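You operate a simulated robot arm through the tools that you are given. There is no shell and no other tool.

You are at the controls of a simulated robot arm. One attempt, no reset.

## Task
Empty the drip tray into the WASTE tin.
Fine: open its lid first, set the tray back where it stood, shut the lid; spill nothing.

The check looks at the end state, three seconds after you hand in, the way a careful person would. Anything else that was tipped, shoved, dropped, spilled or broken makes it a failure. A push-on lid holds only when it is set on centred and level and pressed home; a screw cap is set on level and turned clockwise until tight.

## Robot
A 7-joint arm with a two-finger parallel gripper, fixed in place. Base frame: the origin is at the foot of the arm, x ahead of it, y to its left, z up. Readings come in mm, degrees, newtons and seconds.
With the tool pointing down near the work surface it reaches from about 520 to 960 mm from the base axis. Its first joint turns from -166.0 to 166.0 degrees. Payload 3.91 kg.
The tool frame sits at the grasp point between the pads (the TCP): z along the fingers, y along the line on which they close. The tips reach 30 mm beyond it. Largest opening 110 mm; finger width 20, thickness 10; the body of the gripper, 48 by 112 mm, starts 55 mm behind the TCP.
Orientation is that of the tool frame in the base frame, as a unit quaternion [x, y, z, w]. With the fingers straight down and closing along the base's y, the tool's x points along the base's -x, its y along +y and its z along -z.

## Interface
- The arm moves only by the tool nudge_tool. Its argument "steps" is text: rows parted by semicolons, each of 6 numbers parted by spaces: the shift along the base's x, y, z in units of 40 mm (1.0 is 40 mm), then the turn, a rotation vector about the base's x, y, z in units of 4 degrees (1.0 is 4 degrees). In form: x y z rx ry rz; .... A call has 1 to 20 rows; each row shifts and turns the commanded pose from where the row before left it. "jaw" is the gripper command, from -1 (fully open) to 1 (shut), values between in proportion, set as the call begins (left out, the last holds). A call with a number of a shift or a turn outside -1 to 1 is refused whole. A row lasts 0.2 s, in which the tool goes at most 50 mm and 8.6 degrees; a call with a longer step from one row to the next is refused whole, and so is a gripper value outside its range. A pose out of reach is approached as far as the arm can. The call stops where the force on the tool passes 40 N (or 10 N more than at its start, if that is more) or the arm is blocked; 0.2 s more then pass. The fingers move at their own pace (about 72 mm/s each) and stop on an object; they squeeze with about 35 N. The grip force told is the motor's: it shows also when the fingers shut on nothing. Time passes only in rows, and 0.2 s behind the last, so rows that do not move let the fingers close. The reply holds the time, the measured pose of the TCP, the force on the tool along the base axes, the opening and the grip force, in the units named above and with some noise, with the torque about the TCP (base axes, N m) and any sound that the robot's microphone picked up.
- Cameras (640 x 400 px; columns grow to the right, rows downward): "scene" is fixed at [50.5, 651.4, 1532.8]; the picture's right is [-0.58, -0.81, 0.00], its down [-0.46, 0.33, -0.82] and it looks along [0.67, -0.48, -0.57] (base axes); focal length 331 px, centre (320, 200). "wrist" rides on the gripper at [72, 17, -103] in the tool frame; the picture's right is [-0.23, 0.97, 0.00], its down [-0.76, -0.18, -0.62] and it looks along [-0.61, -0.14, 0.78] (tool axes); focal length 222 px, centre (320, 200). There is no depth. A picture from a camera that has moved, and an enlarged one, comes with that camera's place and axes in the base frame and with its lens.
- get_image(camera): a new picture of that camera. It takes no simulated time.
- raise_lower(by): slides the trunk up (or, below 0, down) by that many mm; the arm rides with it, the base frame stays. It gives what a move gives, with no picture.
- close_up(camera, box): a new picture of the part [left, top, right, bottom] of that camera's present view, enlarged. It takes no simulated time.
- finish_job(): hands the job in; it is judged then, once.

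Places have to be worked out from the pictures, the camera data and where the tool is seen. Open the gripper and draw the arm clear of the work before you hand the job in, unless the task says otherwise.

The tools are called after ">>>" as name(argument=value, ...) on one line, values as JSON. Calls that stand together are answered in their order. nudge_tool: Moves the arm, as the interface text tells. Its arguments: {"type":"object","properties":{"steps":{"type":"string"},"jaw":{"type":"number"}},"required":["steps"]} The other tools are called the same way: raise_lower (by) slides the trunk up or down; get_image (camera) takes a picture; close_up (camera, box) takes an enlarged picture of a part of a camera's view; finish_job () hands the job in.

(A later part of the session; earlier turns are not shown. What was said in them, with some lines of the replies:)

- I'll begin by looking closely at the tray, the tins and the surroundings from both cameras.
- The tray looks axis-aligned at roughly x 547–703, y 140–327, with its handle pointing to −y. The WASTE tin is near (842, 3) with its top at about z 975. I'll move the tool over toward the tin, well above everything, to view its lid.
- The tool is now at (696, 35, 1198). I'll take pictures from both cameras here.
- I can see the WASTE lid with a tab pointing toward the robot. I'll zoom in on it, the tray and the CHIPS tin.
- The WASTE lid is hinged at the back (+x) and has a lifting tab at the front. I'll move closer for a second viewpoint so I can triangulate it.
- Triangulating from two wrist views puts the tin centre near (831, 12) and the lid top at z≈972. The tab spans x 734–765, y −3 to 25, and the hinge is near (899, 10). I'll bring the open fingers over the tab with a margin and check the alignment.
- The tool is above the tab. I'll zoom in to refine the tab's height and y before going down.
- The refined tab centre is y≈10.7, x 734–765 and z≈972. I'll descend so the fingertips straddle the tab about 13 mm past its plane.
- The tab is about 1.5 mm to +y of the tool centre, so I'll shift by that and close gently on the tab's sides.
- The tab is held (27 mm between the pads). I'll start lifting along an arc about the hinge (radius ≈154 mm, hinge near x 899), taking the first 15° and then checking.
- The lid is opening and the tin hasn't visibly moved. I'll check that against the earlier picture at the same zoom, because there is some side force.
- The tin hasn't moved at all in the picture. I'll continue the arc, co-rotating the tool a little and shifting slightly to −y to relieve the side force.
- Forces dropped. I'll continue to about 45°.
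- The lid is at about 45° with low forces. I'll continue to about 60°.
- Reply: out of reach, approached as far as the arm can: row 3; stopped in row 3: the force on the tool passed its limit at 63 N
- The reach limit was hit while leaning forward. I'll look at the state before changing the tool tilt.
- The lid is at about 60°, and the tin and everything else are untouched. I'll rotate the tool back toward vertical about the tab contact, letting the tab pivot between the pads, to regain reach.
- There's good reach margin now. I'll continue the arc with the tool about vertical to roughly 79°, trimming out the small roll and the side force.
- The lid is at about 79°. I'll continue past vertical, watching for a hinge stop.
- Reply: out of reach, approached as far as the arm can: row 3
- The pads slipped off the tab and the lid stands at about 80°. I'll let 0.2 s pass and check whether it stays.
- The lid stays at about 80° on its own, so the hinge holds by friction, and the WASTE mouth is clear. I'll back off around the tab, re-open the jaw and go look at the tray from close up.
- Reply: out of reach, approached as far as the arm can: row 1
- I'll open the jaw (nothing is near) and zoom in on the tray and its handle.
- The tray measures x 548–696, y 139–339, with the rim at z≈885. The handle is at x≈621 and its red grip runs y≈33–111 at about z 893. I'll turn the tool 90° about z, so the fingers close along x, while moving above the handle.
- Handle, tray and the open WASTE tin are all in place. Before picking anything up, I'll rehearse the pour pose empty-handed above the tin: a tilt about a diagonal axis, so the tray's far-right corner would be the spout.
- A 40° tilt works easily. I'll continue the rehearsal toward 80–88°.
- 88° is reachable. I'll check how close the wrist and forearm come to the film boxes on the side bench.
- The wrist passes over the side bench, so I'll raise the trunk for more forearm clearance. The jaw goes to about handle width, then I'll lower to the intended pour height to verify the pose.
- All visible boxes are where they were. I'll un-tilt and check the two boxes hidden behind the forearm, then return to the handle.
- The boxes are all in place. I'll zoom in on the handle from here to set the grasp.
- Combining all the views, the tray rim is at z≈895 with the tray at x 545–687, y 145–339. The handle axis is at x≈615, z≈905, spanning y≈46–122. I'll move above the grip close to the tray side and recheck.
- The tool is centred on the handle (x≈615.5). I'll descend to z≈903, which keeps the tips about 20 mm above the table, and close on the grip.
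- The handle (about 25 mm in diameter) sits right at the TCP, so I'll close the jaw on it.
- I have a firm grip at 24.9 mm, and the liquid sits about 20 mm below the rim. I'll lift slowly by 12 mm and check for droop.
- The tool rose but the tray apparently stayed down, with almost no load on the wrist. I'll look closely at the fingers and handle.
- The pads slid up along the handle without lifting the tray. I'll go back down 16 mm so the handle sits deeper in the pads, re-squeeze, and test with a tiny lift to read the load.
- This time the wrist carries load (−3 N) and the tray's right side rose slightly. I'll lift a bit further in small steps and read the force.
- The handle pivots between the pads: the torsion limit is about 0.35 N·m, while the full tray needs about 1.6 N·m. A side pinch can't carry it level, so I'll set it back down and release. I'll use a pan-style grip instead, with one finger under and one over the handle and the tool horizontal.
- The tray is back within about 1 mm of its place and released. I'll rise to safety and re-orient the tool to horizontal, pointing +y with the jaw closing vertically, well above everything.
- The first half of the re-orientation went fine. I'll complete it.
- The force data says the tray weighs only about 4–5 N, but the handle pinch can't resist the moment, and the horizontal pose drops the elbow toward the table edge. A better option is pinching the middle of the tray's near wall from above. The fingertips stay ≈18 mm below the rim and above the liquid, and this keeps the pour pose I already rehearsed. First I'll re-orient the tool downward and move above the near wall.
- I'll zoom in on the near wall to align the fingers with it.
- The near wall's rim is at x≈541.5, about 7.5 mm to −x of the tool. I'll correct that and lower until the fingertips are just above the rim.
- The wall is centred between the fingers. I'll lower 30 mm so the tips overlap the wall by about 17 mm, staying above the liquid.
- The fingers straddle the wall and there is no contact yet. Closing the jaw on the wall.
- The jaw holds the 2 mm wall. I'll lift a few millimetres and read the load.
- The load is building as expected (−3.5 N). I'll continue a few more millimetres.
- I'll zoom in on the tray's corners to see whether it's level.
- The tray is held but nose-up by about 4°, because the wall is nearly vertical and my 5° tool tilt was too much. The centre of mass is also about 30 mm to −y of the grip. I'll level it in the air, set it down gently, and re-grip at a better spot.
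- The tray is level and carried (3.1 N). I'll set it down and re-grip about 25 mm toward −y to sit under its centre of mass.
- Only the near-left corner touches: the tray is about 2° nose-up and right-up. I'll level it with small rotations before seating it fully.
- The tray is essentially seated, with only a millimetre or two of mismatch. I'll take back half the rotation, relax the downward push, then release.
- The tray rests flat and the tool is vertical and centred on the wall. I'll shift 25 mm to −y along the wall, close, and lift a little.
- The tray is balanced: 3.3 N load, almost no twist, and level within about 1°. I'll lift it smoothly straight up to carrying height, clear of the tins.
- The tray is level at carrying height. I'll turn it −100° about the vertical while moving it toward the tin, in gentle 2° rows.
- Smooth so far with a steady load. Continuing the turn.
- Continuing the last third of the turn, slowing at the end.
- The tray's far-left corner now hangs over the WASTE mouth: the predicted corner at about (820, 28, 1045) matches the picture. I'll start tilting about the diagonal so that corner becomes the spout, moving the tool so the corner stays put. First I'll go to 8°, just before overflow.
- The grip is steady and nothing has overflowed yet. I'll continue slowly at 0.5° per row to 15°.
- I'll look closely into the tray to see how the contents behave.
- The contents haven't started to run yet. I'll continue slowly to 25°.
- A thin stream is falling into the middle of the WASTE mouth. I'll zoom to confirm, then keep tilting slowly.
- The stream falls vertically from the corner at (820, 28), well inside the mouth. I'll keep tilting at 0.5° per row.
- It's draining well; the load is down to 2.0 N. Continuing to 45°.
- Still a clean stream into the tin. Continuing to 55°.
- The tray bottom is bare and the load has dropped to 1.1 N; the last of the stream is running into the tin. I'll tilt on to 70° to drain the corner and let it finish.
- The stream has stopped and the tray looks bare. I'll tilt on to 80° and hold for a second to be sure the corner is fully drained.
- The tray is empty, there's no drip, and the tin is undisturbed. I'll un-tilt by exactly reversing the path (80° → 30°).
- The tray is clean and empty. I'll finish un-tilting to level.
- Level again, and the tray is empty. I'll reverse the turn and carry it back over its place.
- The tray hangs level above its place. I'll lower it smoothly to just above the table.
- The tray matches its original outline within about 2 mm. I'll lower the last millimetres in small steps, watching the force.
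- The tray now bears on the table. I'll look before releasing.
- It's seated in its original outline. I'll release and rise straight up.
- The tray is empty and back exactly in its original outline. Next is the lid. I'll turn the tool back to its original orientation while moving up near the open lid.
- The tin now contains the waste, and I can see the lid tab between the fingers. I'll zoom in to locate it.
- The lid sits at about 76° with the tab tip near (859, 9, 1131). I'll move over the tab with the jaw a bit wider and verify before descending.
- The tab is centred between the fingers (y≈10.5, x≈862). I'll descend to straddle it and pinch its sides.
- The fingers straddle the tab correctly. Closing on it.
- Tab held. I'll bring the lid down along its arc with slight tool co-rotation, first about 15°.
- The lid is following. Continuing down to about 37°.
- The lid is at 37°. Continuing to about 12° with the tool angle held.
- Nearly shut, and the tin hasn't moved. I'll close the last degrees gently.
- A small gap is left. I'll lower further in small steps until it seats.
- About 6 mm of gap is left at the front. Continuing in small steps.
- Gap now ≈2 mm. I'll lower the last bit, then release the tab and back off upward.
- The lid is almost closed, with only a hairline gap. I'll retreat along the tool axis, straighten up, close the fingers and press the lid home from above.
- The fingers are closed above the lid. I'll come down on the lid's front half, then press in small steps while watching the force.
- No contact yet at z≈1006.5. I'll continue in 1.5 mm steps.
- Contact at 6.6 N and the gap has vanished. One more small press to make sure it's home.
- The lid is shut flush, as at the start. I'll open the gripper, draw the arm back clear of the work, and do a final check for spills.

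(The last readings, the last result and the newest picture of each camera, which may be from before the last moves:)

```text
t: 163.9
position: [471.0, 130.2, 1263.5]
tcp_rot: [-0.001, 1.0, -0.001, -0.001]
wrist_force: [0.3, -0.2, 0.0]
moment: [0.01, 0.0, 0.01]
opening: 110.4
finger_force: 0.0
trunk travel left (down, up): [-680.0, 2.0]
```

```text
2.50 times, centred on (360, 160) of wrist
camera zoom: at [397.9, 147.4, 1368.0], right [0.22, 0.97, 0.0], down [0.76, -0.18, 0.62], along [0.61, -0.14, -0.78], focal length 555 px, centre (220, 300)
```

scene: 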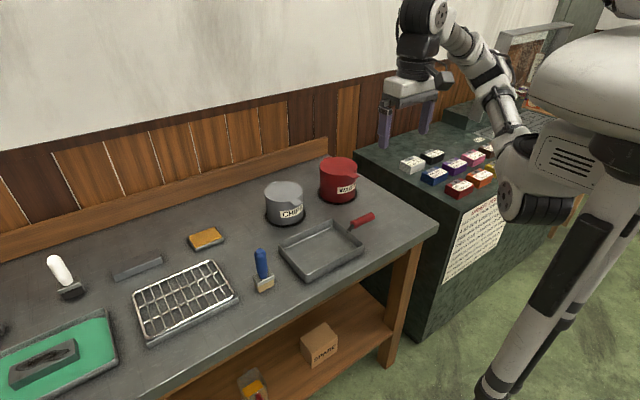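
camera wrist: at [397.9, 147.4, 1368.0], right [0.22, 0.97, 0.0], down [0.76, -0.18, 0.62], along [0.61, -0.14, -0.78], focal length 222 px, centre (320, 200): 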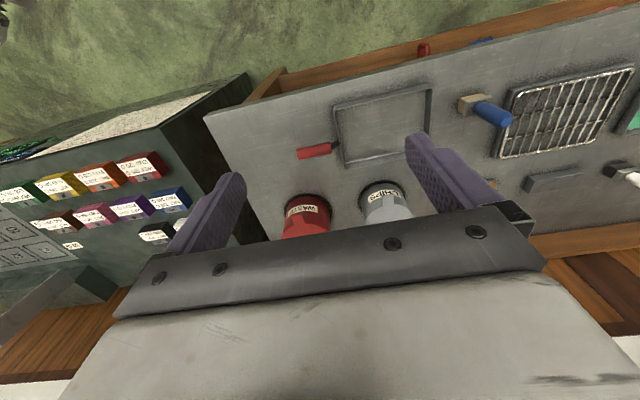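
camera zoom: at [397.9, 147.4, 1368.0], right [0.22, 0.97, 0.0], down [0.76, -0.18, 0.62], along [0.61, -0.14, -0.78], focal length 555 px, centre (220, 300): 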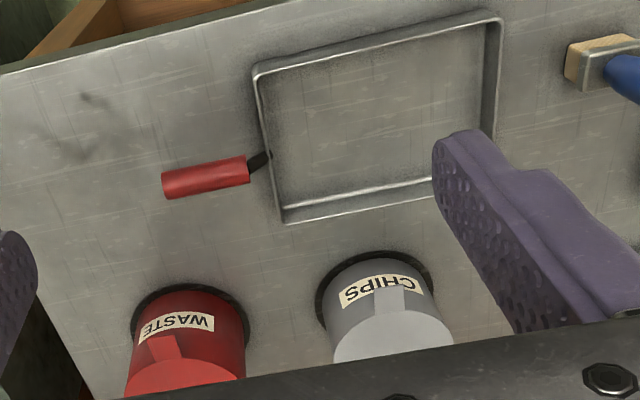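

Everything looks as at the start. I'll double-check the table for any drips around the pour area and the path.

>>> close_up(camera="scene", box=[320, 150, 440, 250])

>>> close_up(camera="scene", box=[260, 150, 380, 240])

>>> close_up(camera="wrist", box=[200, 80, 360, 200])

```text
4.00 times, centred on (380, 200) of scene
camera zoom: at [50.5, 651.4, 1532.8], right [-0.58, -0.81, 0.0], down [-0.46, 0.33, -0.82], along [0.67, -0.48, -0.57], focal length 1325 px, centre (80, 200)
```

zoom: 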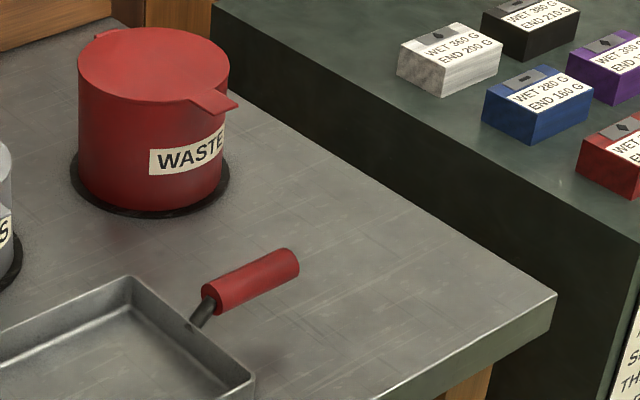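

```text
4.44 times, centred on (320, 195) of scene
camera zoom: at [50.5, 651.4, 1532.8], right [-0.58, -0.81, 0.0], down [-0.46, 0.33, -0.82], along [0.67, -0.48, -0.57], focal length 1472 px, centre (320, 222)
```

zoom: 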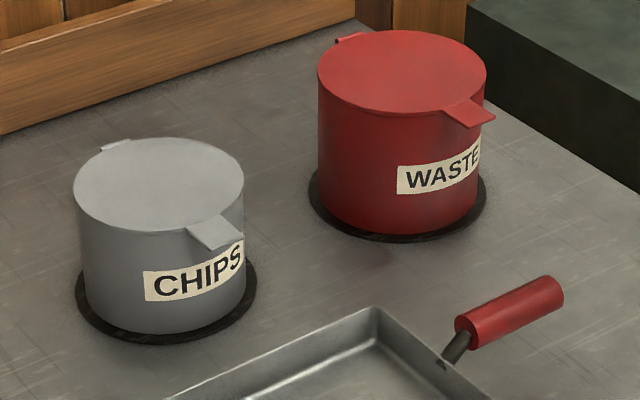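

```text
3.33 times, centred on (280, 140) of wrist
camera zoom: at [397.9, 147.4, 1368.0], right [0.22, 0.97, 0.0], down [0.76, -0.18, 0.62], along [0.61, -0.14, -0.78], focal length 740 px, centre (453, 400)
```

zoom: 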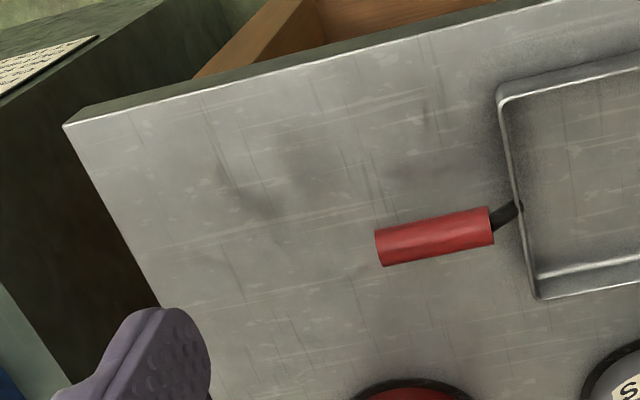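

The pour area shows no drips; the faint dark patches are reflections on the glossy tabletop. The tray is empty and back in its place, the WASTE lid is shut, and the arm is clear with the gripper open, so I'm handing in.

>>> finish_job()

```text
The job is handed in.
```

The drip tray is emptied into the WASTE tin and back in its place, and the tin's lid is shut. I've handed the job in. The check result has not come back to me.

- **Lid:** It is a hinged lid with a front tab. I opened it to about 80°, where it stayed on its own. After the pour I closed it along the hinge arc and pressed it down with about 15 N. The gap at the front closed and it looks as it did at the start.
- **Pour:** The stream ran from one corner of the tray straight down into the middle of the tin's mouth. I tilted the tray to 80° to drain the corner, and the inside looked bare from the wrist camera.
- **Tray:** It is back within about 2–3 mm of its original outline.
- **Handle grip didn't work:** Gripped by its handle, the full tray pivoted between the fingers. I set it back down and carried it by its near wall instead.
- **Spills:** I saw no drips on the table. The few darker patches there look like reflections on the glossy top.
- **Arm and surroundings:** The gripper is open and the arm is clear of the work. I raised the trunk 55 mm for clearance and left it there. The CHIPS tin, the film boxes and the other tools look unmoved.
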